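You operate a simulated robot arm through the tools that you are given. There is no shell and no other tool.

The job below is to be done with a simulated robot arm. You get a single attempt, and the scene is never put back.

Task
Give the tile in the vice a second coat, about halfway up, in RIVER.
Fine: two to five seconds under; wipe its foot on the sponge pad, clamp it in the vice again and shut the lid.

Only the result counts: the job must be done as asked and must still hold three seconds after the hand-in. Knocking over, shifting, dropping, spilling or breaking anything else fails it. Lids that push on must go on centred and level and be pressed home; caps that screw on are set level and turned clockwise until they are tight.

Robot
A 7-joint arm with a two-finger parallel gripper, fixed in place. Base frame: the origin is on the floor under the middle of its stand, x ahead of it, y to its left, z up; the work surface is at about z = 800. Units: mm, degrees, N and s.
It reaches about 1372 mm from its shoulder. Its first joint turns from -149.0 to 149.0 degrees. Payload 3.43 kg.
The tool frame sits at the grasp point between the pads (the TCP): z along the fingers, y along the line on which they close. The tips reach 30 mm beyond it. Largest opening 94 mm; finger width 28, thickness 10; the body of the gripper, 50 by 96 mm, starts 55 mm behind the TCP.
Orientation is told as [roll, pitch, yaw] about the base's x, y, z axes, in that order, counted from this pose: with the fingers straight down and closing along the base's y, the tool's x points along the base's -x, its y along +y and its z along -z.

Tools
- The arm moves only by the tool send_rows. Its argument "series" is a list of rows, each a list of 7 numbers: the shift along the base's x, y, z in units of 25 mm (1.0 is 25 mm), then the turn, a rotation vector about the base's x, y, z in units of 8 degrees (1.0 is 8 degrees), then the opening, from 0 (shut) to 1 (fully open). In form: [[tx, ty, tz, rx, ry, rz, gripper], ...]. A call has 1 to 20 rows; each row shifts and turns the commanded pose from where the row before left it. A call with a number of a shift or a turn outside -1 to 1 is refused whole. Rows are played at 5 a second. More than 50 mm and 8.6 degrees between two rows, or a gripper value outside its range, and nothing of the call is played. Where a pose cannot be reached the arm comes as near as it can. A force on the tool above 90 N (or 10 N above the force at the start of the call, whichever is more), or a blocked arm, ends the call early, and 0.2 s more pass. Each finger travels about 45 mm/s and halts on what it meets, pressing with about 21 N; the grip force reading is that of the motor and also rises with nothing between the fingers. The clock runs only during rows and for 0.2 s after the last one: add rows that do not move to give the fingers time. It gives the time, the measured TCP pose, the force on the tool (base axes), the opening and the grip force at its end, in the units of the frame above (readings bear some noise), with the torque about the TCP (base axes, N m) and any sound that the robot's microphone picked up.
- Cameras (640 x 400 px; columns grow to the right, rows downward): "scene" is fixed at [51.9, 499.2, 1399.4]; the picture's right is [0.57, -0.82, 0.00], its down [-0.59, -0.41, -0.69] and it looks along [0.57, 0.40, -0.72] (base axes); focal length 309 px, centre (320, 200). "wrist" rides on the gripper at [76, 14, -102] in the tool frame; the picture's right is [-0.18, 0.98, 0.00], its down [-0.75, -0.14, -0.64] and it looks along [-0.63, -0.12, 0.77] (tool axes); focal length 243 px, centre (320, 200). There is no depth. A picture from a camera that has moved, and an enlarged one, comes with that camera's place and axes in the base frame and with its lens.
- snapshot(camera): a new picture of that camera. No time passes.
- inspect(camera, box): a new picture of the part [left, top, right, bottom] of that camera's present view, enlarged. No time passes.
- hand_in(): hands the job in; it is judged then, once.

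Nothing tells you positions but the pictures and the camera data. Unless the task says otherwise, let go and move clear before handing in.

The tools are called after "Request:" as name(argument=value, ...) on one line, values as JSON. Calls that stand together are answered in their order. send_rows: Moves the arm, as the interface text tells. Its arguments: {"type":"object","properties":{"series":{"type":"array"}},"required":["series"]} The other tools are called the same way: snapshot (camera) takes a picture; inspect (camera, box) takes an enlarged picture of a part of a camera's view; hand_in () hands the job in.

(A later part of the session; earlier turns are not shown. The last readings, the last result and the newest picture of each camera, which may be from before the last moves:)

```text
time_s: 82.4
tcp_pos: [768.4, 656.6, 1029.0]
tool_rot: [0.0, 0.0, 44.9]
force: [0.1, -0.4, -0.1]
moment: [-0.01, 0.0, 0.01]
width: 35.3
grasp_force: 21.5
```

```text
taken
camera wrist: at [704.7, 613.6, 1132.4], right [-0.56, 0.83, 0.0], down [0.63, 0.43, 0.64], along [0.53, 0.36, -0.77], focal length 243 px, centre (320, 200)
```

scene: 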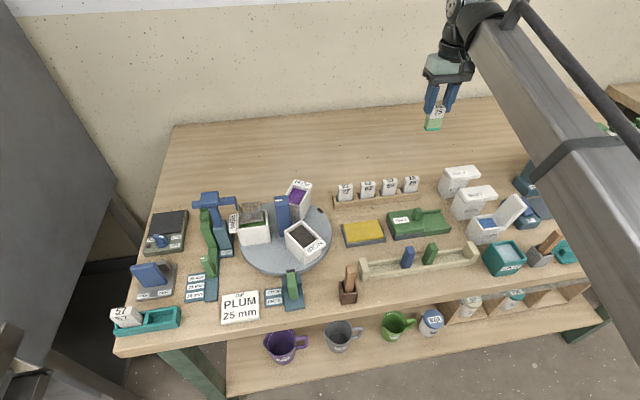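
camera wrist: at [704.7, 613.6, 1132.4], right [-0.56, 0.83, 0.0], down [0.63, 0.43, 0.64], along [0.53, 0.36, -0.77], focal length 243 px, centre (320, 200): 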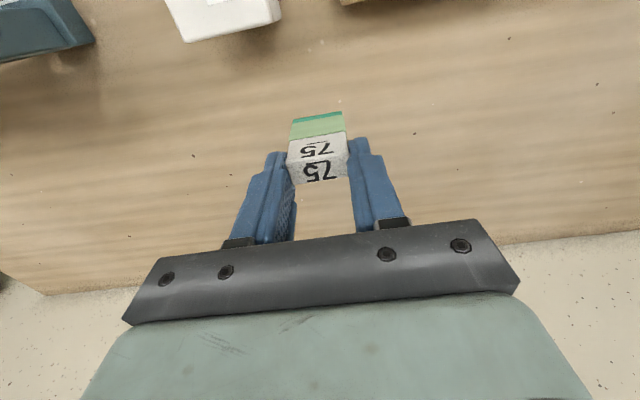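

The back of the bench is empty here. I'll lower the tile until its foot just touches the wood.

Request:
send_rows(series=[[0, 0, -0.9, 0, 0, 0, 0.2], [0, 0, -0.9, 0, 0, 0, 0.2], [0, 0, -0.9, 0, 0, 0, 0.2], [0, 0, -0.9, 0, 0, 0, 0.2], [0, 0, -0.9, 0, 0, 0, 0.2], [0, 0, -0.9, 0, 0, 0, 0.2], [0, 0, -0.4, 0, 0, 0, 0.2], [0, 0, 0, 0, 0, 0, 0.2]])

Request:
inspect(camera="scene", box=[400, 90, 500, 180])

Request:
inspect(camera="wrist", box=[260, 90, 380, 200])

```text
time_s: 84.2
tcp_pos: [769.2, 656.2, 887.7]
tool_rot: [0.0, 0.1, 44.8]
force: [-0.5, -0.4, -1.2]
moment: [-0.04, 0.01, 0.01]
width: 35.3
grasp_force: 21.0
```

```text
4.44 times, centred on (450, 135) of scene
camera zoom: at [51.9, 499.2, 1399.4], right [0.57, -0.82, 0.0], down [-0.59, -0.41, -0.69], along [0.57, 0.4, -0.72], focal length 1375 px, centre (-258, 489)
```

zoom: 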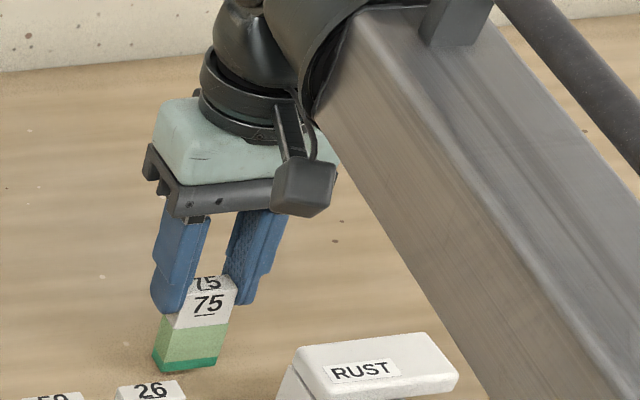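

```text
3.64 times, centred on (320, 145) of wrist
camera zoom: at [706.6, 612.3, 989.7], right [-0.56, 0.83, 0.0], down [0.63, 0.43, 0.64], along [0.53, 0.36, -0.77], focal length 882 px, centre (320, 400)
```

zoom: 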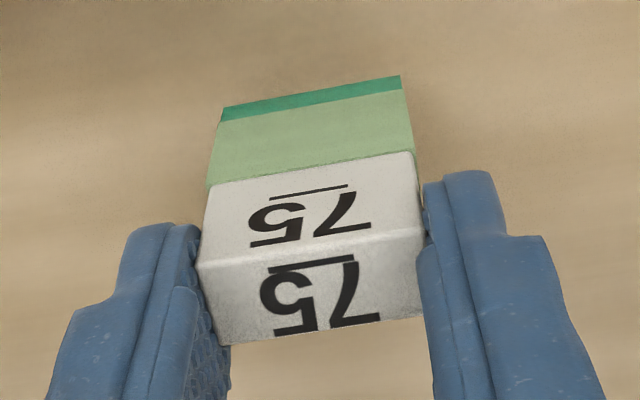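

Request:
send_rows(series=[[0, 0, -0.35, 0, 0, 0, 0.2], [0, 0, -0.25, 0, 0, 0, 0.2], [0, 0, -0.08, 0, 0, 0, 0.2], [0, 0, 0, 0, 0, 0, 0.2]])

Request:
inspect(camera="scene", box=[410, 120, 470, 180])

```text
time_s: 85.2
tcp_pos: [769.2, 655.2, 868.3]
tool_rot: [0.0, 0.1, 44.8]
force: [-0.4, 3.7, 16.3]
moment: [0.11, -0.03, 0.02]
width: 35.5
grasp_force: 21.0
```

```text
6.67 times, centred on (440, 150) of scene
camera zoom: at [51.9, 499.2, 1399.4], right [0.57, -0.82, 0.0], down [-0.59, -0.41, -0.69], along [0.57, 0.4, -0.72], focal length 2062 px, centre (-480, 533)
```

zoom: 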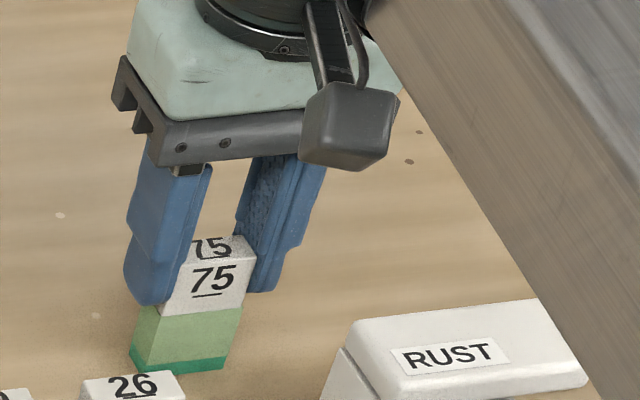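

Contact at TCP z≈868, as predicted. I'll ease the pressure, open a little, rise 9 mm and grip again.

Request:
send_rows(series=[[0, 0, 0.025, 0, 0, 0, 0.2], [0, 0, 0, 0, 0, 0, 0.42], [0, 0, 0, 0, 0, 0, 0.48], [0, 0, 0, 0, 0, 0, 0.48]])

Request:
inspect(camera="wrist", box=[260, 90, 380, 200])

Request:
inspect(camera="scene", box=[410, 120, 470, 180])

```text
time_s: 86.2
tcp_pos: [769.9, 654.5, 868.8]
tool_rot: [-0.1, 0.1, 44.9]
force: [-0.3, -0.5, -0.6]
moment: [-0.01, -0.02, -0.01]
width: 45.2
grasp_force: 0.2
```

```text
3.64 times, centred on (320, 145) of wrist
camera zoom: at [706.4, 611.0, 971.6], right [-0.56, 0.83, 0.0], down [0.63, 0.43, 0.64], along [0.53, 0.36, -0.77], focal length 882 px, centre (320, 400)
```

zoom: 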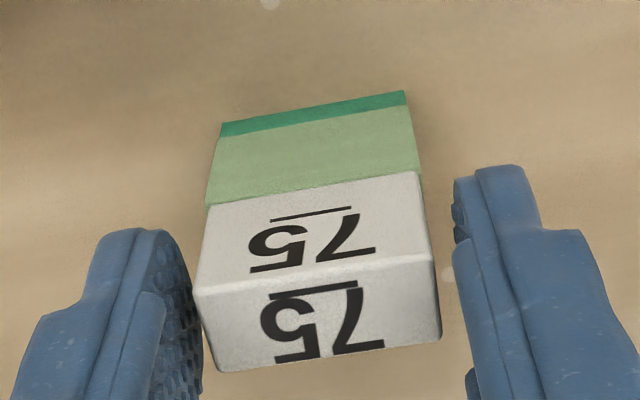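

```text
6.67 times, centred on (440, 150) of scene
camera zoom: at [51.9, 499.2, 1399.4], right [0.57, -0.82, 0.0], down [-0.59, -0.41, -0.69], along [0.57, 0.4, -0.72], focal length 2062 px, centre (-480, 533)
```

zoom: 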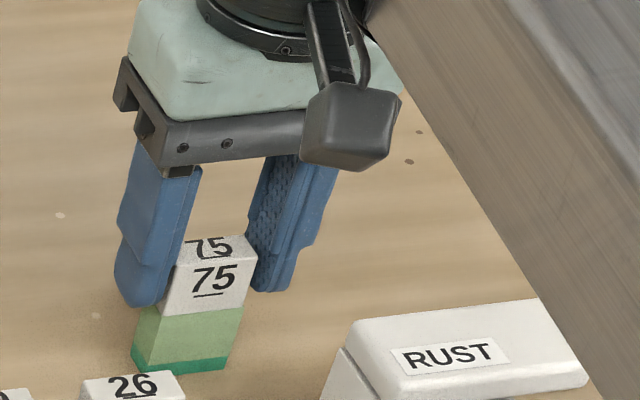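

The tile stands by itself and the images show it had slid up in the grip on touching, so its height is about 60 mm (first coat to ~35 mm). I'll rise 11 mm and re-grip with only about 11 mm overlap.

Request:
send_rows(series=[[0, 0, 0.22, 0, 0, 0, 0.48], [0, 0, 0.22, 0, 0, 0, 0.48], [0, 0, 0, 0, 0, 0, 0.48], [0, 0, 0, 0, 0, 0, 0.35], [0, 0, 0, 0, 0, 0, 0.25], [0, 0, 0, 0, 0, 0, 0.2], [0, 0, 0, 0, 0, 0, 0.2]])

Request:
inspect(camera="wrist", box=[260, 90, 380, 200])

Request:
inspect(camera="scene", box=[410, 120, 470, 180])

```text
time_s: 87.8
tcp_pos: [769.5, 655.2, 881.4]
tool_rot: [0.0, 0.0, 45.0]
force: [0.1, -0.2, 0.7]
moment: [0.03, 0.02, 0.01]
width: 35.3
grasp_force: 21.5
```

```text
3.64 times, centred on (320, 145) of wrist
camera zoom: at [705.8, 611.7, 983.3], right [-0.56, 0.83, 0.0], down [0.63, 0.43, 0.64], along [0.53, 0.36, -0.77], focal length 882 px, centre (320, 400)
```

zoom: 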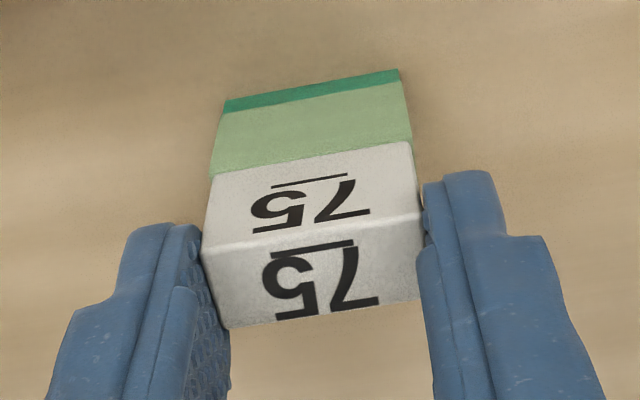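

```text
6.67 times, centred on (440, 150) of scene
camera zoom: at [51.9, 499.2, 1399.4], right [0.57, -0.82, 0.0], down [-0.59, -0.41, -0.69], along [0.57, 0.4, -0.72], focal length 2062 px, centre (-480, 533)
```

zoom: 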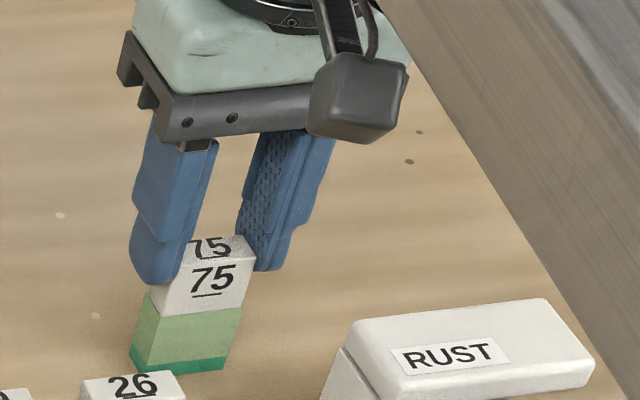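

Request:
send_rows(series=[[0, 0, 0.2, 0, 0, 0, 0.2], [0, 0, 0.4, 0, 0, 0, 0.2], [0, 0, 0.8, 0, 0, 0, 0.2], [0, 0, 0.9, 0, 0, 0, 0.2], [0, 0, 0.9, 0, 0, 0, 0.2], [0, 0, 0.9, 0, 0, 0, 0.2], [0, 0, 0.9, 0, 0, 0, 0.2], [0, 0, 0.6, 0, 0, 0, 0.2], [-0.596, -0.918, 0, 0, 0, 0, 0.2], [-0.596, -0.918, 0, 0, 0, 0, 0.2], [-0.596, -0.918, 0, 0, 0, 0, 0.2], [-0.596, -0.918, 0, 0, 0, 0, 0.2], [-0.596, -0.918, 0, 0, 0, 0, 0.2], [-0.596, -0.918, 0, 0, 0, 0, 0.2], [-0.596, -0.918, 0, 0, 0, 0, 0.2], [-0.596, -0.918, 0, 0, 0, 0, 0.2], [-0.596, -0.918, 0, 0, 0, 0, 0.2], [0, 0, 0, 0, 0, 0, 0.2]])

Request:
inspect(camera="wrist", box=[240, 60, 400, 200])

Request:
inspect(camera="scene", box=[440, 130, 560, 250])

```text
time_s: 91.6
tcp_pos: [634.2, 447.8, 1020.2]
tool_rot: [0.0, 0.1, 45.0]
force: [0.2, -0.6, -0.4]
moment: [0.01, 0.0, -0.01]
width: 35.2
grasp_force: 21.2
```

```text
2.86 times, centred on (320, 130) of wrist
camera zoom: at [570.3, 404.9, 1122.7], right [-0.56, 0.83, 0.0], down [0.63, 0.43, 0.64], along [0.53, 0.36, -0.77], focal length 693 px, centre (320, 400)
```

zoom: 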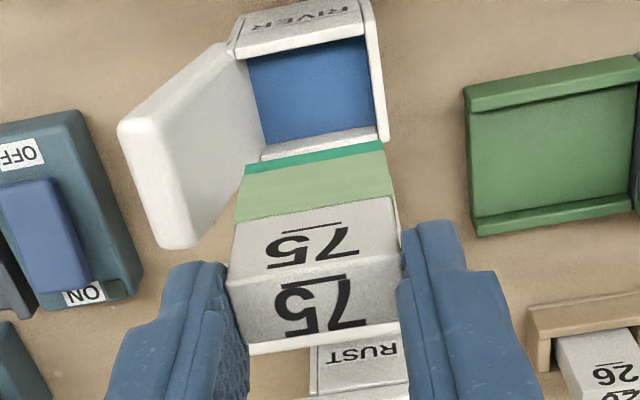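

```text
3.33 times, centred on (500, 190) of scene
camera zoom: at [51.9, 499.2, 1399.4], right [0.57, -0.82, 0.0], down [-0.59, -0.41, -0.69], along [0.57, 0.4, -0.72], focal length 1031 px, centre (-280, 233)
```

zoom: 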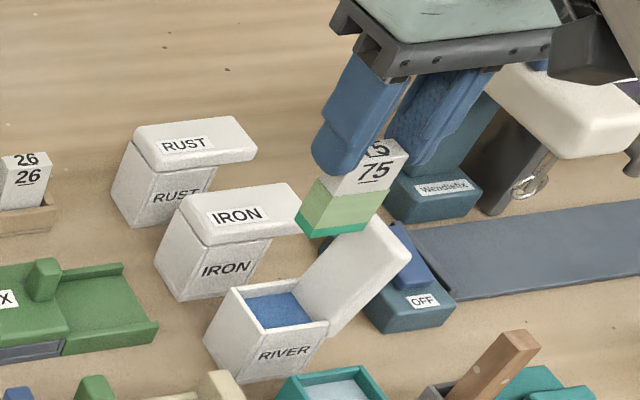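

Tile held straight, 10 mm in the grip. I'll lower it into the pot mouth, stopping above the glaze for a look.

Request:
send_rows(series=[[0.014, -0.014, -0.7, 0, 0, 0, 0.2], [0, 0, -0.7, 0, 0, 0, 0.2], [0, 0, -0.7, 0, 0, 0, 0.2], [0, 0, -0.5, 0, 0, 0, 0.2], [0, 0, -0.4, 0, 0, 0, 0.2], [0, 0, 0, 0, 0, 0, 0.2]])

Request:
inspect(camera="wrist", box=[260, 80, 380, 200])

Request:
inspect(camera="scene", box=[470, 180, 540, 250])

```text
time_s: 93.0
tcp_pos: [636.4, 448.2, 947.2]
tool_rot: [0.0, 0.1, 44.9]
force: [-0.3, 0.2, -0.2]
moment: [-0.02, -0.02, -0.03]
width: 35.4
grasp_force: 21.5
```

```text
3.33 times, centred on (320, 140) of wrist
camera zoom: at [572.8, 405.4, 1048.5], right [-0.56, 0.83, 0.0], down [0.63, 0.43, 0.64], along [0.53, 0.36, -0.77], focal length 809 px, centre (320, 400)
```

zoom: 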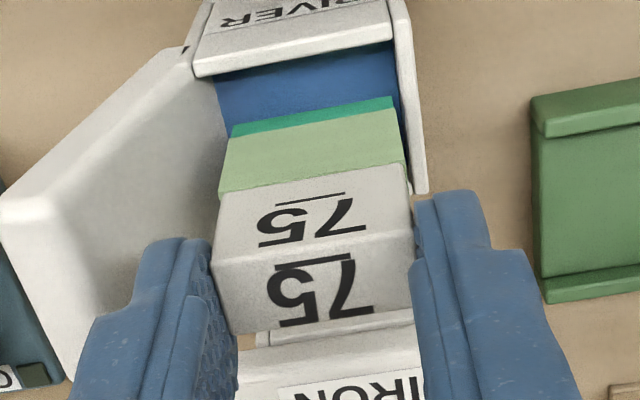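

```text
5.71 times, centred on (505, 215) of scene
camera zoom: at [51.9, 499.2, 1399.4], right [0.57, -0.82, 0.0], down [-0.59, -0.41, -0.69], along [0.57, 0.4, -0.72], focal length 1768 px, centre (-737, 114)
```

zoom: 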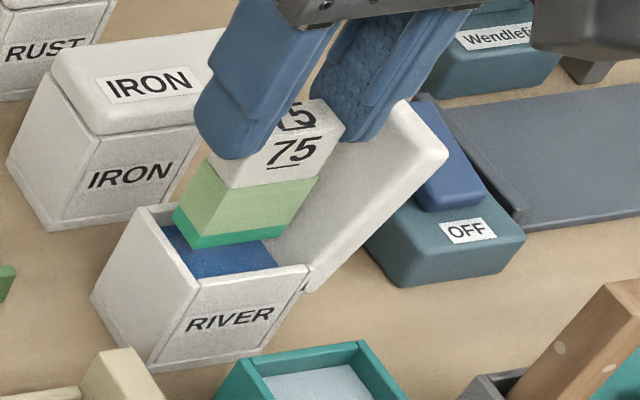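

The tile's foot is centred in the mouth with a little room on each side. I'll shift 1 mm toward the hinge and dip partway, then read the glaze line in a picture (no time passes) before going to half height.

Request:
send_rows(series=[[0.028, -0.028, -0.3, 0, 0, 0, 0.2], [0, 0, -0.5, 0, 0, 0, 0.2], [0, 0, -0.48, 0, 0, 0, 0.2]])

Request:
inspect(camera="wrist", box=[260, 80, 380, 200])

Request:
inspect(camera="scene", box=[470, 180, 540, 250])

```text
time_s: 93.8
tcp_pos: [639.2, 447.8, 913.8]
tool_rot: [-0.1, 0.1, 44.9]
force: [-0.4, -0.6, 0.4]
moment: [0.01, 0.02, -0.01]
width: 35.3
grasp_force: 21.4
```

```text
3.33 times, centred on (320, 140) of wrist
camera zoom: at [574.6, 404.4, 1016.4], right [-0.56, 0.83, 0.0], down [0.63, 0.43, 0.64], along [0.53, 0.36, -0.77], focal length 809 px, centre (320, 400)
```

zoom: 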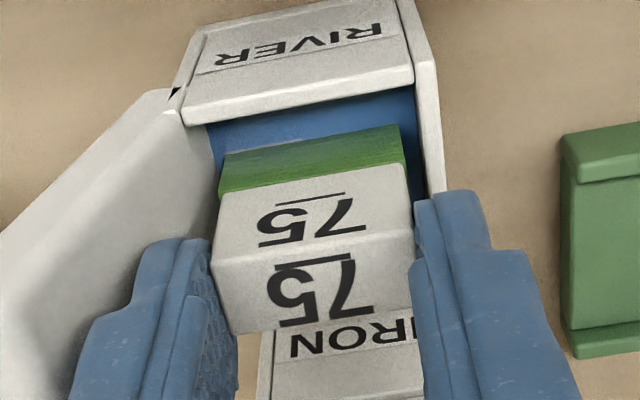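

```text
5.71 times, centred on (505, 215) of scene
camera zoom: at [51.9, 499.2, 1399.4], right [0.57, -0.82, 0.0], down [-0.59, -0.41, -0.69], along [0.57, 0.4, -0.72], focal length 1768 px, centre (-737, 114)
```

zoom: 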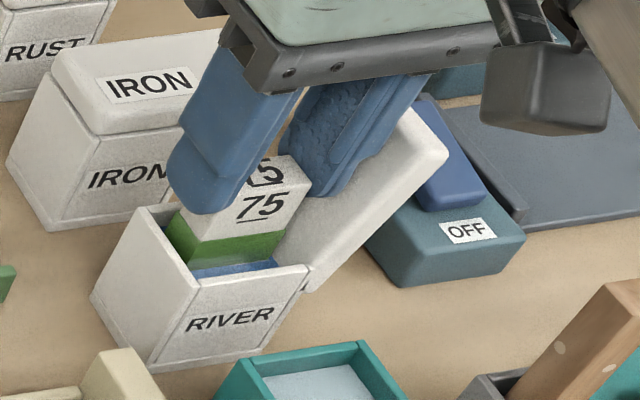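

The glaze line reads about 14 mm up the tile now, so 16 mm more gives half of its 60 mm height. I'll go down, hold so the total is about three seconds, and check before withdrawing.

Request:
send_rows(series=[[0, 0, -0.32, 0, 0, 0, 0.2], [0, 0, -0.32, 0, 0, 0, 0.2], [0, 0, 0, 0, 0, 0, 0.2], [0, 0, 0, 0, 0, 0, 0.2]])

Request:
inspect(camera="wrist", box=[260, 80, 380, 200])

Request:
inspect(camera="scene", box=[470, 180, 540, 250])

```text
time_s: 94.8
tcp_pos: [637.6, 449.5, 897.9]
tool_rot: [0.1, 0.1, 45.0]
force: [-11.5, 11.9, 16.4]
moment: [0.04, -0.05, 0.02]
width: 35.0
grasp_force: 21.2
```

```text
3.33 times, centred on (320, 140) of wrist
camera zoom: at [573.0, 405.4, 1000.4], right [-0.56, 0.83, 0.0], down [0.63, 0.43, 0.64], along [0.53, 0.36, -0.77], focal length 809 px, centre (320, 400)
```

zoom: 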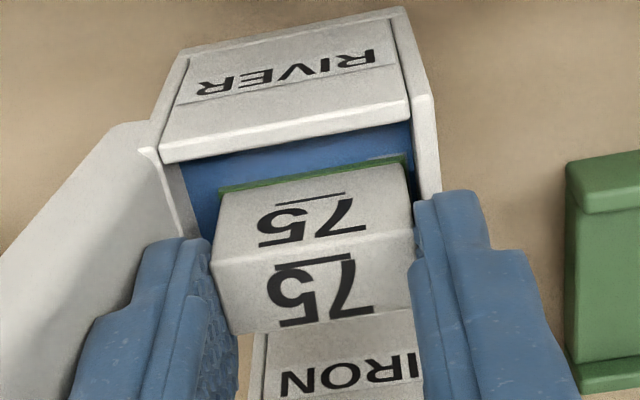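

```text
5.71 times, centred on (505, 215) of scene
camera zoom: at [51.9, 499.2, 1399.4], right [0.57, -0.82, 0.0], down [-0.59, -0.41, -0.69], along [0.57, 0.4, -0.72], focal length 1768 px, centre (-737, 114)
```

zoom: 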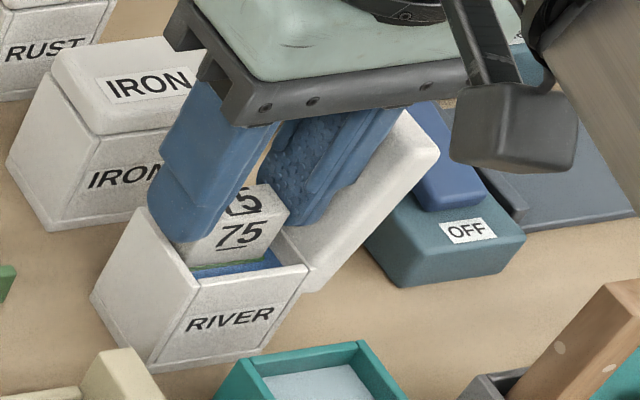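

Immersion reads about 32 mm, but the right finger is lightly touching the lid. I'll rise 2 mm and move off it slightly, hold to make about three seconds in all, then withdraw and let it drip over the pot.

Request:
send_rows(series=[[-0.03, 0.03, 0.08, 0, 0, 0, 0.2], [0, 0, 0, 0, 0, 0, 0.2], [0, 0, 0, 0, 0, 0, 0.2], [0, 0, 0, 0, 0, 0, 0.2], [0, 0, 0, 0, 0, 0, 0.2], [0, 0, 0, 0, 0, 0, 0.2], [0, 0, 0.5, 0, 0, 0, 0.2], [0, 0, 0.8, 0, 0, 0, 0.2], [0, 0, 0.8, 0, 0, 0, 0.2], [0, 0, 0, 0, 0, 0, 0.2], [0, 0, 0, 0, 0, 0, 0.2], [0, 0, 0, 0, 0, 0, 0.2], [0, 0, 0, 0, 0, 0, 0.2], [0, 0, 0, 0, 0, 0, 0.2], [0, 0, 0, 0, 0, 0, 0.2], [0, 0, 0, 0, 0, 0, 0.2]])

Request:
inspect(camera="wrist", box=[260, 80, 380, 200])

Request:
inspect(camera="scene", box=[470, 170, 540, 250])

```text
time_s: 98.2
tcp_pos: [637.1, 450.9, 952.4]
tool_rot: [0.0, 0.2, 44.9]
force: [0.1, -0.7, 0.0]
moment: [0.01, 0.02, -0.02]
width: 35.1
grasp_force: 20.6
```

```text
3.33 times, centred on (320, 140) of wrist
camera zoom: at [573.3, 407.0, 1054.5], right [-0.56, 0.83, 0.0], down [0.63, 0.43, 0.64], along [0.53, 0.36, -0.77], focal length 809 px, centre (320, 400)
```

zoom: 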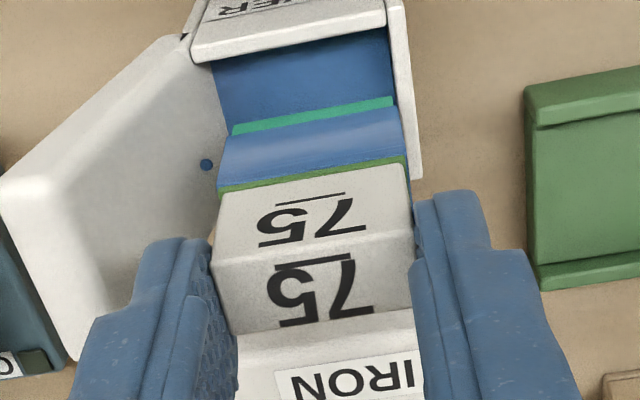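

```text
5.00 times, centred on (505, 210) of scene
camera zoom: at [51.9, 499.2, 1399.4], right [0.57, -0.82, 0.0], down [-0.59, -0.41, -0.69], along [0.57, 0.4, -0.72], focal length 1547 px, centre (-605, 150)
```

zoom: 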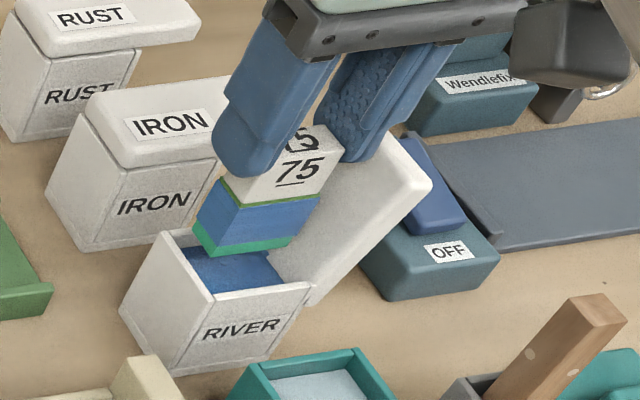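

The blue coat reaches about half-height, and the foot stays teal. I see a blue dot near the lid, so I'll look closer at it and at the tile's foot for drips.

Request:
inspect(camera="wrist", box=[280, 100, 350, 150])

Request:
inspect(camera="scene", box=[485, 195, 535, 240])

```text
8.00 times, centred on (315, 125) of wrist
camera zoom: at [573.3, 407.0, 1054.5], right [-0.56, 0.83, 0.0], down [0.63, 0.43, 0.64], along [0.53, 0.36, -0.77], focal length 1941 px, centre (360, 800)
```

zoom: 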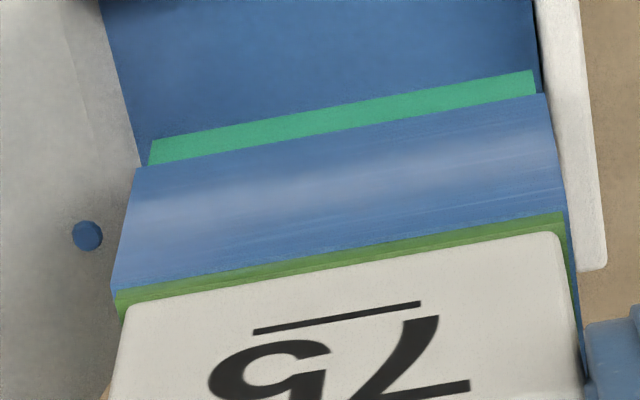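

```text
8.89 times, centred on (510, 218) of scene
camera zoom: at [51.9, 499.2, 1399.4], right [0.57, -0.82, 0.0], down [-0.59, -0.41, -0.69], along [0.57, 0.4, -0.72], focal length 2750 px, centre (-1369, 44)
```

zoom: 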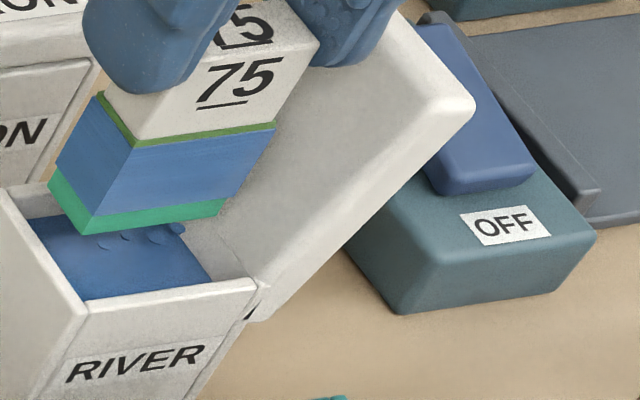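

There are a few drips falling back into the pot. I'll lower the foot a little into the mouth (still above the glaze) and wait there for the dripping to stop.

Request:
send_rows(series=[[0, 0, -0.3, 0, 0, 0, 0.2], [0, 0, 0, 0, 0, 0, 0.2], [0, 0, 0, 0, 0, 0, 0.2], [0, 0, 0, 0, 0, 0, 0.2], [0, 0, 0, 0, 0, 0, 0.2], [0, 0, 0, 0, 0, 0, 0.2], [0, 0, 0, 0, 0, 0, 0.2], [0, 0, 0, 0, 0, 0, 0.2], [0, 0, 0, 0, 0, 0, 0.2], [0, 0, 0, 0, 0, 0, 0.2], [0, 0, 0, 0, 0, 0, 0.2], [0, 0, 0, 0, 0, 0, 0.2], [0, 0, 0, 0, 0, 0, 0.2], [0, 0, 0, 0, 0, 0, 0.2], [0, 0, 0, 0, 0, 0, 0.2], [0, 0, 0, 0, 0, 0, 0.2], [0, 0, 0, 0, 0, 0, 0.2], [0, 0, 0, 0, 0, 0, 0.2], [0, 0, 0, 0, 0, 0, 0.2], [0, 0, 0, 0, 0, 0, 0.2]])

Request:
inspect(camera="wrist", box=[260, 80, 380, 200])

Request:
inspect(camera="scene", box=[485, 195, 535, 240])

```text
time_s: 102.4
tcp_pos: [637.3, 448.9, 943.9]
tool_rot: [0.0, 0.2, 44.8]
force: [0.1, 0.3, -1.2]
moment: [-0.01, -0.05, 0.0]
width: 35.1
grasp_force: 21.0
```

```text
3.33 times, centred on (320, 140) of wrist
camera zoom: at [572.8, 406.0, 1047.0], right [-0.56, 0.83, 0.0], down [0.63, 0.43, 0.64], along [0.53, 0.36, -0.77], focal length 809 px, centre (320, 400)
```

zoom: 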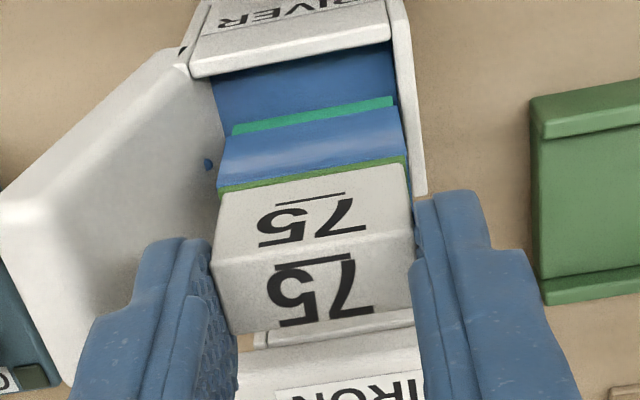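

```text
8.89 times, centred on (510, 218) of scene
camera zoom: at [51.9, 499.2, 1399.4], right [0.57, -0.82, 0.0], down [-0.59, -0.41, -0.69], along [0.57, 0.4, -0.72], focal length 2750 px, centre (-1369, 44)
```

zoom: 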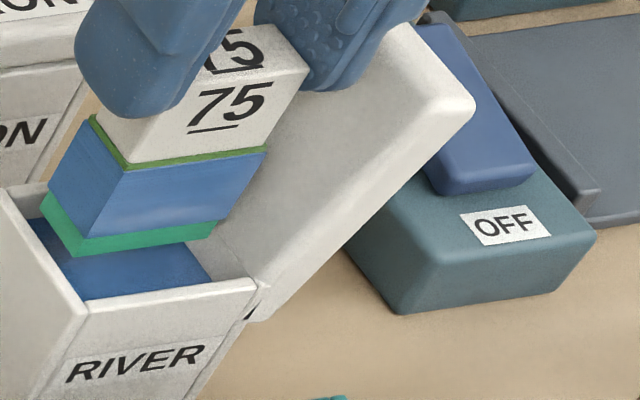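

Request:
send_rows(series=[[0, 0, 0, 0, 0, 0, 0.2], [0, 0, 0, 0, 0, 0, 0.2], [0, 0, 0, 0, 0, 0, 0.2], [0, 0, 0, 0, 0, 0, 0.2], [0, 0, 0, 0, 0, 0, 0.2], [0, 0, 0, 0, 0, 0, 0.2], [0, 0, 0, 0, 0, 0, 0.2], [0, 0, 0, 0, 0, 0, 0.2], [0, 0, 0, 0, 0, 0, 0.2], [0, 0, 0, 0, 0, 0, 0.2], [0, 0, 0, 0, 0, 0, 0.2], [0, 0, 0, 0, 0, 0, 0.2]])

Request:
inspect(camera="wrist", box=[280, 100, 350, 150])

Request:
inspect(camera="scene", box=[485, 195, 535, 240])

```text
time_s: 105.0
tcp_pos: [636.6, 448.9, 944.0]
tool_rot: [0.1, 0.1, 45.0]
force: [1.0, 0.1, -0.4]
moment: [0.02, -0.01, -0.01]
width: 35.0
grasp_force: 20.8
```

```text
8.00 times, centred on (315, 125) of wrist
camera zoom: at [572.8, 406.0, 1047.0], right [-0.56, 0.83, 0.0], down [0.63, 0.43, 0.64], along [0.53, 0.36, -0.77], focal length 1941 px, centre (360, 800)
```

zoom: 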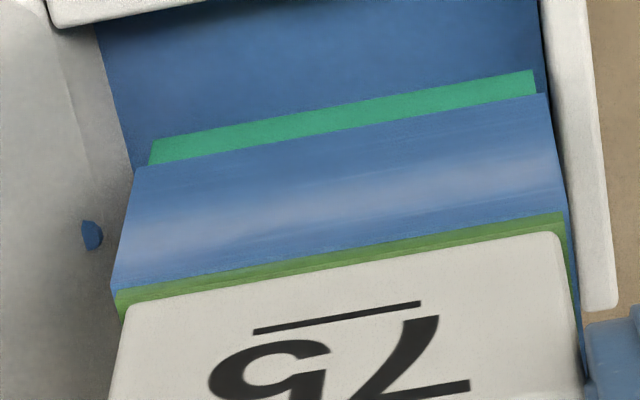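

```text
8.89 times, centred on (510, 218) of scene
camera zoom: at [51.9, 499.2, 1399.4], right [0.57, -0.82, 0.0], down [-0.59, -0.41, -0.69], along [0.57, 0.4, -0.72], focal length 2750 px, centre (-1369, 44)
```

zoom: 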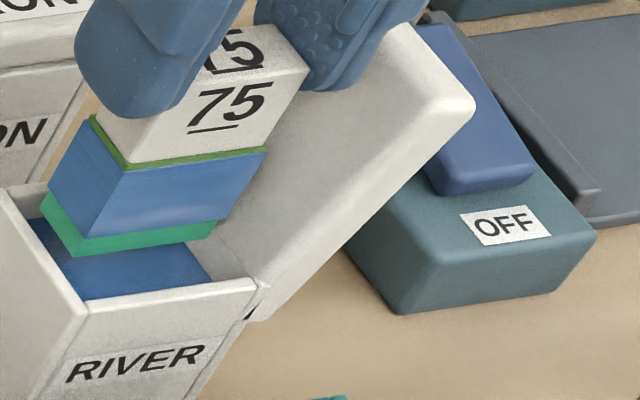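

A small blue dot seems to travel with the tile on its hinge side. I'll raise it straight up a bit to see the dot clear of the lid.

Request:
send_rows(series=[[0, 0, 0.6, 0, 0, 0, 0.2], [0, 0, 0.6, 0, 0, 0, 0.2], [0, 0, 0, 0, 0, 0, 0.2]])

Request:
inspect(camera="wrist", box=[270, 90, 360, 160])

Request:
inspect(camera="scene", box=[480, 180, 540, 240])

```text
time_s: 105.8
tcp_pos: [637.2, 447.6, 974.7]
tool_rot: [0.0, 0.1, 44.9]
force: [0.6, -0.1, -1.2]
moment: [-0.03, -0.01, -0.01]
width: 35.2
grasp_force: 21.0
```

```text
5.71 times, centred on (315, 125) of wrist
camera zoom: at [573.9, 404.5, 1076.7], right [-0.56, 0.83, 0.0], down [0.63, 0.43, 0.64], along [0.53, 0.36, -0.77], focal length 1386 px, centre (349, 629)
```

zoom: 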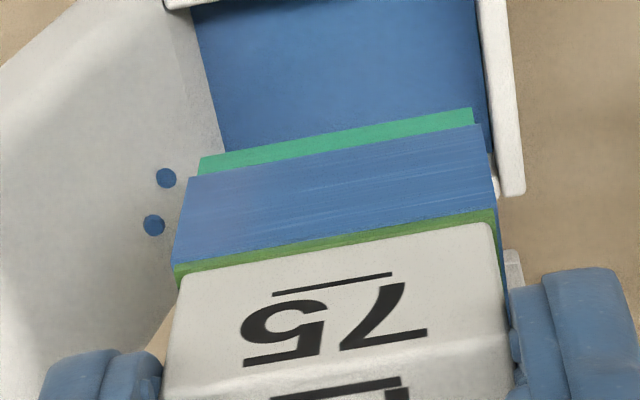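

```text
6.67 times, centred on (510, 210) of scene
camera zoom: at [51.9, 499.2, 1399.4], right [0.57, -0.82, 0.0], down [-0.59, -0.41, -0.69], along [0.57, 0.4, -0.72], focal length 2062 px, centre (-947, 133)
```

zoom: 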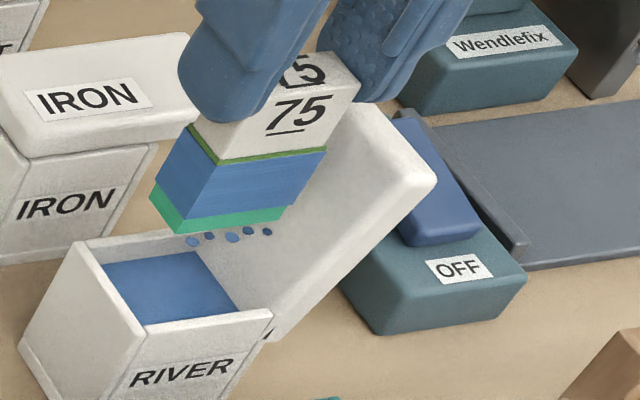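

The dots are beads of glaze hanging under the tile's foot, which is what the sponge wipe is for. I'll carry it high over to the yellow sponge pad at about e1 −137, e2 815.

Request:
send_rows(series=[[0, 0, 0.8, 0, 0, 0, 0.2], [0, 0, 0.8, 0, 0, 0, 0.2], [-0.631, 0.902, 0, 0, 0, 0, 0.2], [-0.631, 0.902, 0, 0, 0, 0, 0.2], [-0.631, 0.902, 0, 0, 0, 0, 0.2], [-0.631, 0.902, 0, 0, 0, 0, 0.2], [-0.631, 0.902, 0, 0, 0, 0, 0.2], [-0.631, 0.902, 0, 0, 0, 0, 0.2], [-0.631, 0.902, 0, 0, 0, 0, 0.2], [-0.631, 0.902, 0, 0, 0, 0, 0.2], [-0.631, 0.902, 0, 0, 0, 0, 0.2], [-0.631, 0.902, 0, 0, 0, 0, 0.2], [0, 0, 0, 0, 0, 0, 0.2]])

Request:
snapshot(camera="wrist")

Request:
snapshot(camera="scene")

Request:
inspect(camera="wrist", box=[240, 60, 400, 190])

```text
time_s: 108.6
tcp_pos: [477.0, 675.5, 1016.7]
tool_rot: [0.0, 0.1, 44.8]
force: [0.2, -0.2, -1.0]
moment: [0.0, 0.0, 0.04]
width: 35.2
grasp_force: 21.0
```

```text
taken
camera wrist: at [413.0, 631.1, 1119.8], right [-0.56, 0.83, 0.0], down [0.63, 0.43, 0.64], along [0.53, 0.36, -0.77], focal length 243 px, centre (320, 200)
```

wrist: 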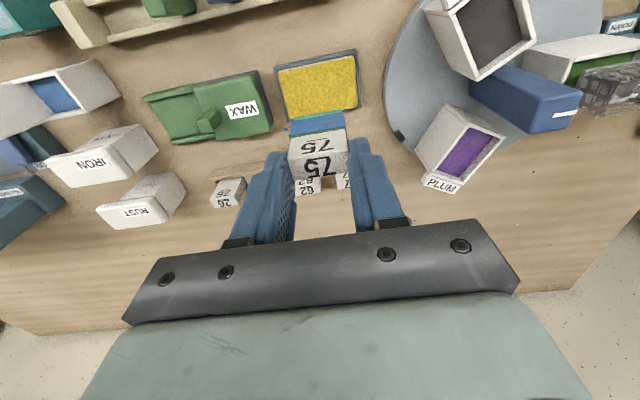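

```text
taken
```

scene: 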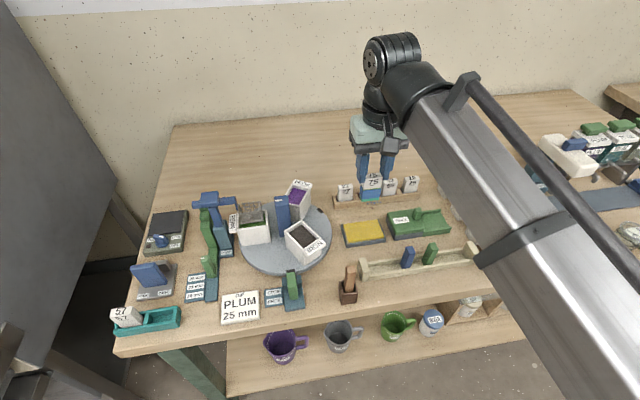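

```text
3.08 times, centred on (320, 125) of wrist
camera zoom: at [413.0, 631.1, 1119.8], right [-0.56, 0.83, 0.0], down [0.63, 0.43, 0.64], along [0.53, 0.36, -0.77], focal length 746 px, centre (320, 431)
```

zoom: 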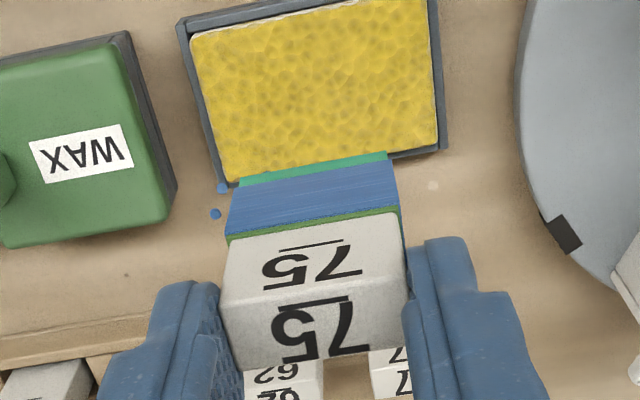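

The sponge spans roughly 87 × 52 mm, centred at e1 −138, e2 821. I'll position the foot over its left part and lower slowly until it touches.

Request:
send_rows(series=[[-0.074, 0.47, 0, 0, 0, 0, 0.2], [0, 0, -0.8, 0, 0, 0, 0.2], [0, 0, -0.8, 0, 0, 0, 0.2], [0, 0, -0.8, 0, 0, 0, 0.2], [0, 0, -0.8, 0, 0, 0, 0.2], [0, 0, -0.6, 0, 0, 0, 0.2], [0, 0, -0.3, 0, 0, 0, 0.2], [0, 0, 0, 0, 0, 0, 0.2]])

Request:
inspect(camera="wrist", box=[240, 60, 400, 190])

Request:
inspect(camera="scene", box=[330, 170, 410, 250])

```text
time_s: 110.4
tcp_pos: [474.4, 683.7, 913.5]
tool_rot: [-0.1, 0.1, 44.9]
force: [0.2, -0.7, -1.1]
moment: [0.02, 0.01, -0.01]
width: 35.2
grasp_force: 20.6
```

```text
3.08 times, centred on (320, 125) of wrist
camera zoom: at [411.7, 641.6, 1016.4], right [-0.56, 0.83, 0.0], down [0.63, 0.43, 0.64], along [0.53, 0.36, -0.77], focal length 746 px, centre (320, 431)
```

zoom: 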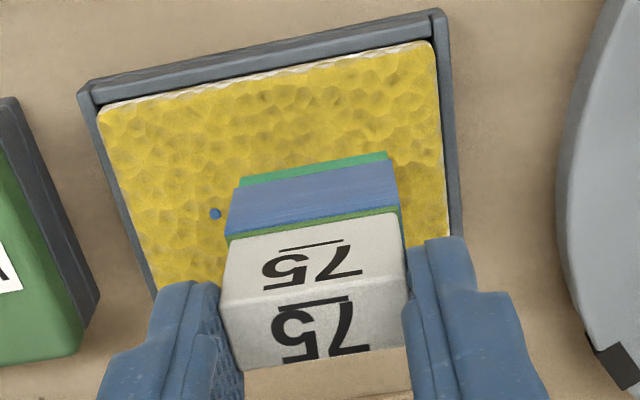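

```text
5.00 times, centred on (370, 210) of scene
camera zoom: at [51.9, 499.2, 1399.4], right [0.57, -0.82, 0.0], down [-0.59, -0.41, -0.69], along [0.57, 0.4, -0.72], focal length 1547 px, centre (70, 150)
```

zoom: 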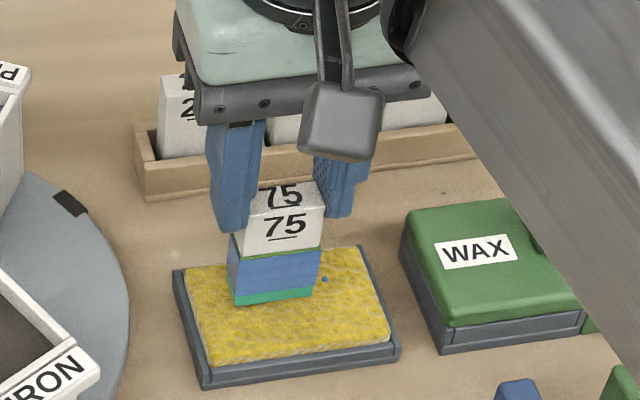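

Request:
send_rows(series=[[0, 0, -0.12, 0, 0, 0, 0.2], [0, 0, -0.12, 0, 0, 0, 0.2], [0, 0, 0, 0, 0, 0, 0.2]])

Request:
inspect(camera="scene", box=[345, 190, 400, 250])

```text
time_s: 111.2
tcp_pos: [474.6, 685.2, 906.4]
tool_rot: [0.1, 0.1, 44.9]
force: [-0.3, 0.1, -1.0]
moment: [-0.03, 0.03, 0.0]
width: 35.1
grasp_force: 21.2
```

```text
6.67 times, centred on (372, 220) of scene
camera zoom: at [51.9, 499.2, 1399.4], right [0.57, -0.82, 0.0], down [-0.59, -0.41, -0.69], along [0.57, 0.4, -0.72], focal length 2062 px, centre (-30, 67)
```

zoom: 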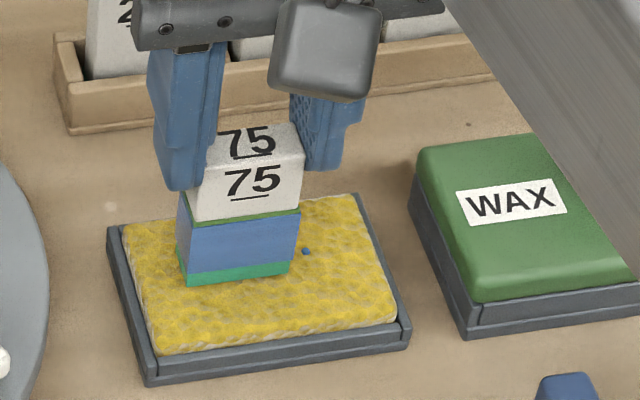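

Request:
send_rows(series=[[0, 0, -0.08, 0, 0, 0, 0.2], [0, 0, -0.08, 0, 0, 0, 0.2]])

Request:
send_rows(series=[[0, 0, -0.06, 0, 0, 0, 0.2]])

Request:
inspect(camera="scene", box=[345, 190, 400, 250])

```text
time_s: 111.8
tcp_pos: [476.2, 686.5, 902.2]
tool_rot: [0.1, 0.1, 44.9]
force: [0.5, 0.7, -1.1]
moment: [-0.01, 0.05, -0.02]
width: 35.1
grasp_force: 21.4
```

```text
time_s: 112.2
tcp_pos: [475.8, 687.1, 901.0]
tool_rot: [0.0, 0.1, 44.9]
force: [-0.4, 0.9, 3.3]
moment: [-0.02, 0.04, 0.0]
width: 35.0
grasp_force: 20.8
```

```text
6.67 times, centred on (372, 220) of scene
camera zoom: at [51.9, 499.2, 1399.4], right [0.57, -0.82, 0.0], down [-0.59, -0.41, -0.69], along [0.57, 0.4, -0.72], focal length 2062 px, centre (-30, 67)
```

zoom: 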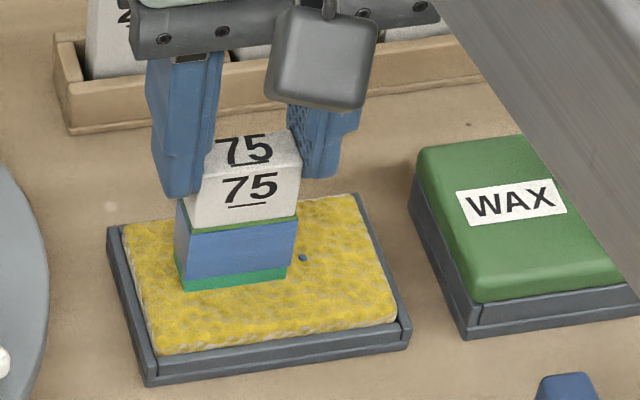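

Light contact (about 4 N). I'll wipe gently along the sponge's length and watch the force.

Request:
send_rows(series=[[0.1, -0.1, 0, 0, 0, 0, 0.2], [0.1, -0.1, 0, 0, 0, 0, 0.2], [0.1, -0.1, 0, 0, 0, 0, 0.2]])

Request:
inspect(camera="scene", box=[345, 190, 400, 250])

Request:
inspect(camera="wrist", box=[240, 60, 400, 190])

```text
time_s: 113.0
tcp_pos: [484.0, 680.1, 900.1]
tool_rot: [0.2, 0.0, 45.0]
force: [-3.6, 4.7, 10.4]
moment: [0.22, 0.22, -0.01]
width: 35.5
grasp_force: 20.8
```

```text
6.67 times, centred on (372, 220) of scene
camera zoom: at [51.9, 499.2, 1399.4], right [0.57, -0.82, 0.0], down [-0.59, -0.41, -0.69], along [0.57, 0.4, -0.72], focal length 2062 px, centre (-30, 67)
```

zoom: 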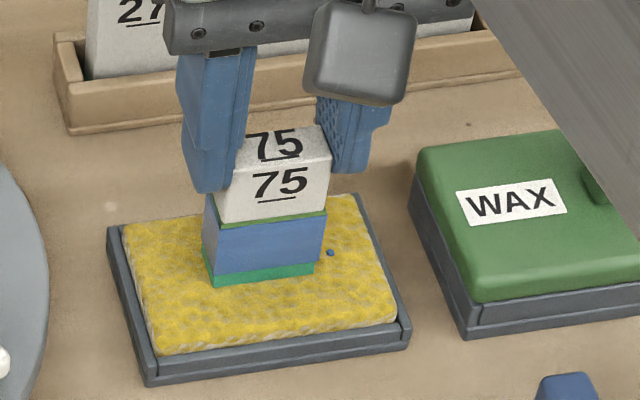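

```text
3.08 times, centred on (320, 125) of wrist
camera zoom: at [420.5, 636.0, 1003.7], right [-0.56, 0.83, 0.0], down [0.63, 0.43, 0.64], along [0.53, 0.36, -0.77], focal length 746 px, centre (320, 431)
```

zoom: 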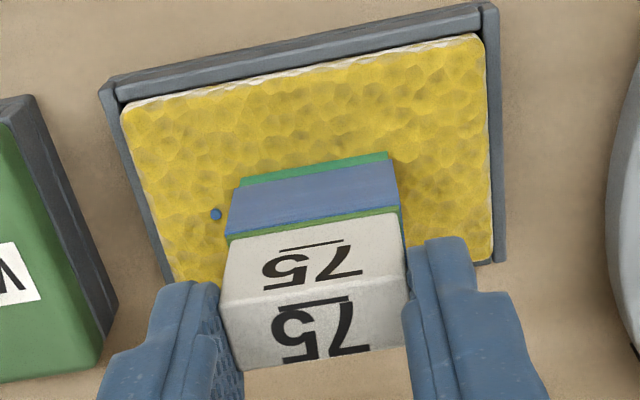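

Request:
send_rows(series=[[0.1, -0.1, 0.01, 0, 0, 0, 0.2], [0.1, -0.1, 0, 0, 0, 0, 0.2], [0.1, -0.1, 0, 0, 0, 0, 0.2], [-0.12, 0.12, 0, 0, 0, 0, 0.2], [-0.12, 0.12, 0, 0, 0, 0, 0.2], [-0.12, 0.12, 0, 0, 0, 0, 0.2], [-0.12, 0.12, 0, 0, 0, 0, 0.2], [-0.12, 0.12, 0, 0, 0, 0, 0.2], [-0.12, 0.12, 0, 0, 0, 0, 0.2]])

Request:
inspect(camera="scene", box=[345, 190, 400, 250])

Request:
inspect(camera="wrist", box=[240, 60, 400, 190])

```text
time_s: 115.0
tcp_pos: [472.6, 691.6, 901.9]
tool_rot: [0.0, 0.1, 44.9]
force: [0.3, -0.2, -0.5]
moment: [0.0, 0.0, 0.01]
width: 35.3
grasp_force: 21.1
```

```text
6.67 times, centred on (372, 220) of scene
camera zoom: at [51.9, 499.2, 1399.4], right [0.57, -0.82, 0.0], down [-0.59, -0.41, -0.69], along [0.57, 0.4, -0.72], focal length 2062 px, centre (-30, 67)
```

zoom: 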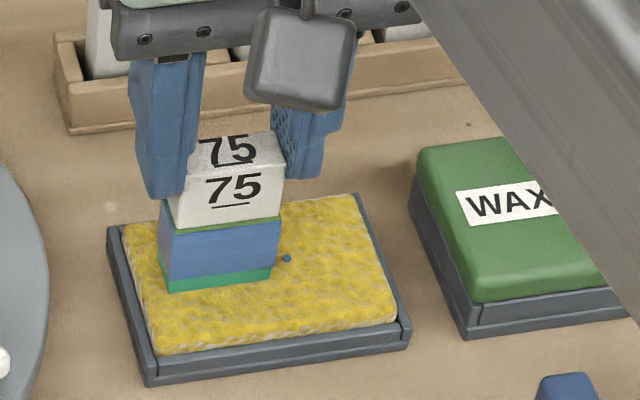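

```text
3.08 times, centred on (320, 125) of wrist
camera zoom: at [409.3, 647.6, 1003.8], right [-0.56, 0.83, 0.0], down [0.63, 0.43, 0.64], along [0.53, 0.36, -0.77], focal length 746 px, centre (320, 431)
```

zoom: 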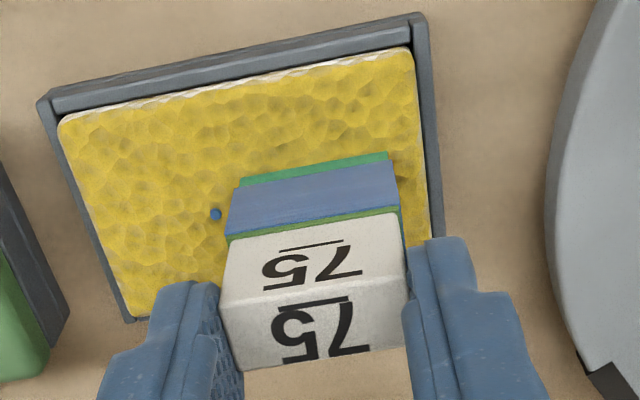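

Request:
send_rows(series=[[0, 0, 0.5, 0, 0, 0, 0.2], [0, 0, 0.7, 0, 0, 0, 0.2], [0, 0, 0, 0, 0, 0, 0.2]])

Request:
inspect(camera="scene", box=[345, 180, 400, 240])

Request:
inspect(camera="wrist", box=[280, 90, 360, 150])

```text
time_s: 115.8
tcp_pos: [475.1, 691.1, 931.4]
tool_rot: [0.1, 0.3, 45.0]
force: [0.7, -0.2, -0.7]
moment: [-0.01, 0.0, -0.01]
width: 35.4
grasp_force: 21.3
```

```text
6.67 times, centred on (372, 210) of scene
camera zoom: at [51.9, 499.2, 1399.4], right [0.57, -0.82, 0.0], down [-0.59, -0.41, -0.69], along [0.57, 0.4, -0.72], focal length 2062 px, centre (-30, 133)
```

zoom: 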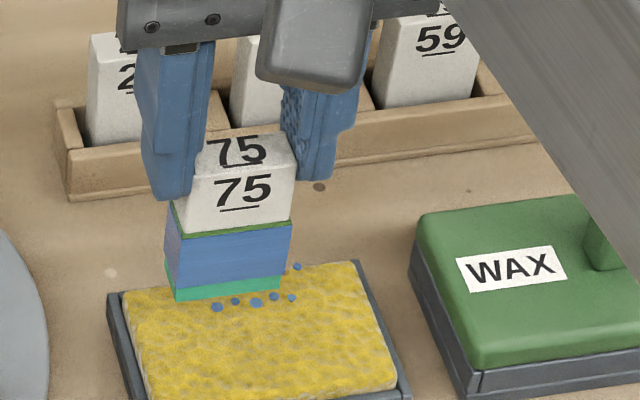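

```text
6.67 times, centred on (320, 120) of wrist
camera zoom: at [410.5, 648.2, 1034.5], right [-0.56, 0.83, 0.0], down [0.63, 0.43, 0.64], along [0.53, 0.36, -0.77], focal length 1618 px, centre (320, 733)
```

zoom: 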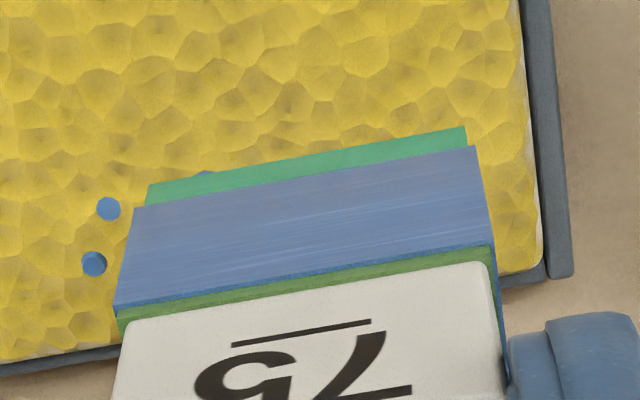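

The beads still show under the foot, so the wipe hasn't taken yet. I'll press down again a little more firmly and make longer strokes, checking the force as I go.

Request:
send_rows(series=[[0, 0, -0.6, 0, 0, 0, 0.2], [0, 0, -0.5, 0, 0, 0, 0.2], [0, 0, -0.1, 0, 0, 0, 0.2], [0, 0, 0, 0, 0, 0, 0.2]])

Request:
send_rows(series=[[0, 0, -0.02, 0, 0, 0, 0.2], [0, 0, 0, 0, 0, 0, 0.2]])

```text
time_s: 116.8
tcp_pos: [473.1, 691.6, 901.4]
tool_rot: [0.0, 0.1, 44.9]
force: [-0.9, -0.4, 0.1]
moment: [-0.02, -0.03, 0.0]
width: 35.0
grasp_force: 20.2
```

```text
time_s: 117.4
tcp_pos: [473.2, 690.9, 901.0]
tool_rot: [0.0, 0.1, 44.9]
force: [0.6, -1.0, 8.9]
moment: [-0.07, -0.03, 0.01]
width: 35.2
grasp_force: 21.2
```

Request:
send_rows(series=[[0.1, -0.1, 0, 0, 0, 0, 0.2], [0.1, -0.1, 0, 0, 0, 0, 0.2], [0.1, -0.1, 0, 0, 0, 0, 0.2], [0.1, -0.1, 0, 0, 0, 0, 0.2]])

Request:
send_rows(series=[[0.1, -0.1, 0, 0, 0, 0, 0.2], [0.1, -0.1, 0, 0, 0, 0, 0.2], [0.1, -0.1, 0, 0, 0, 0, 0.2], [0.1, -0.1, 0, 0, 0, 0, 0.2]])

Request:
inspect(camera="wrist", box=[240, 60, 400, 190])

Request:
inspect(camera="scene", box=[345, 190, 400, 250])

```text
time_s: 118.4
tcp_pos: [483.1, 679.1, 900.9]
tool_rot: [0.0, 0.1, 44.8]
force: [-5.1, 4.3, 11.5]
moment: [0.19, 0.19, -0.04]
width: 35.4
grasp_force: 21.2
```

```text
time_s: 119.4
tcp_pos: [491.5, 669.3, 900.8]
tool_rot: [0.0, 0.2, 44.9]
force: [-4.7, 2.6, 9.3]
moment: [0.03, 0.24, -0.02]
width: 35.5
grasp_force: 20.6
```

```text
3.08 times, centred on (320, 125) of wrist
camera zoom: at [428.9, 626.1, 1003.6], right [-0.56, 0.83, 0.0], down [0.63, 0.43, 0.64], along [0.53, 0.36, -0.77], focal length 746 px, centre (320, 431)
```

zoom: 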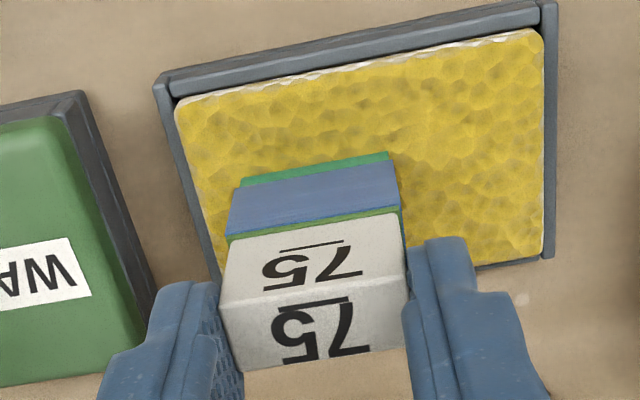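

```text
6.67 times, centred on (372, 220) of scene
camera zoom: at [51.9, 499.2, 1399.4], right [0.57, -0.82, 0.0], down [-0.59, -0.41, -0.69], along [0.57, 0.4, -0.72], focal length 2062 px, centre (-30, 67)
```

zoom: 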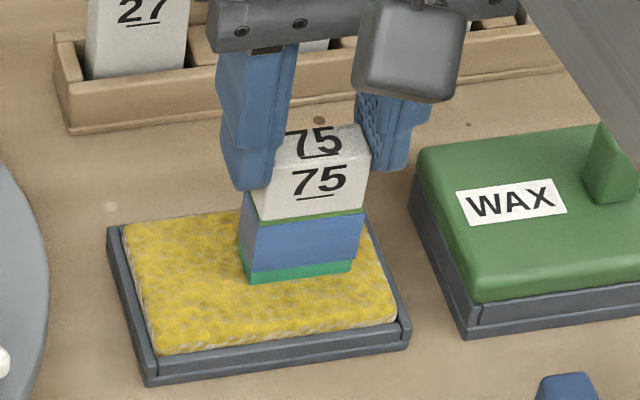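

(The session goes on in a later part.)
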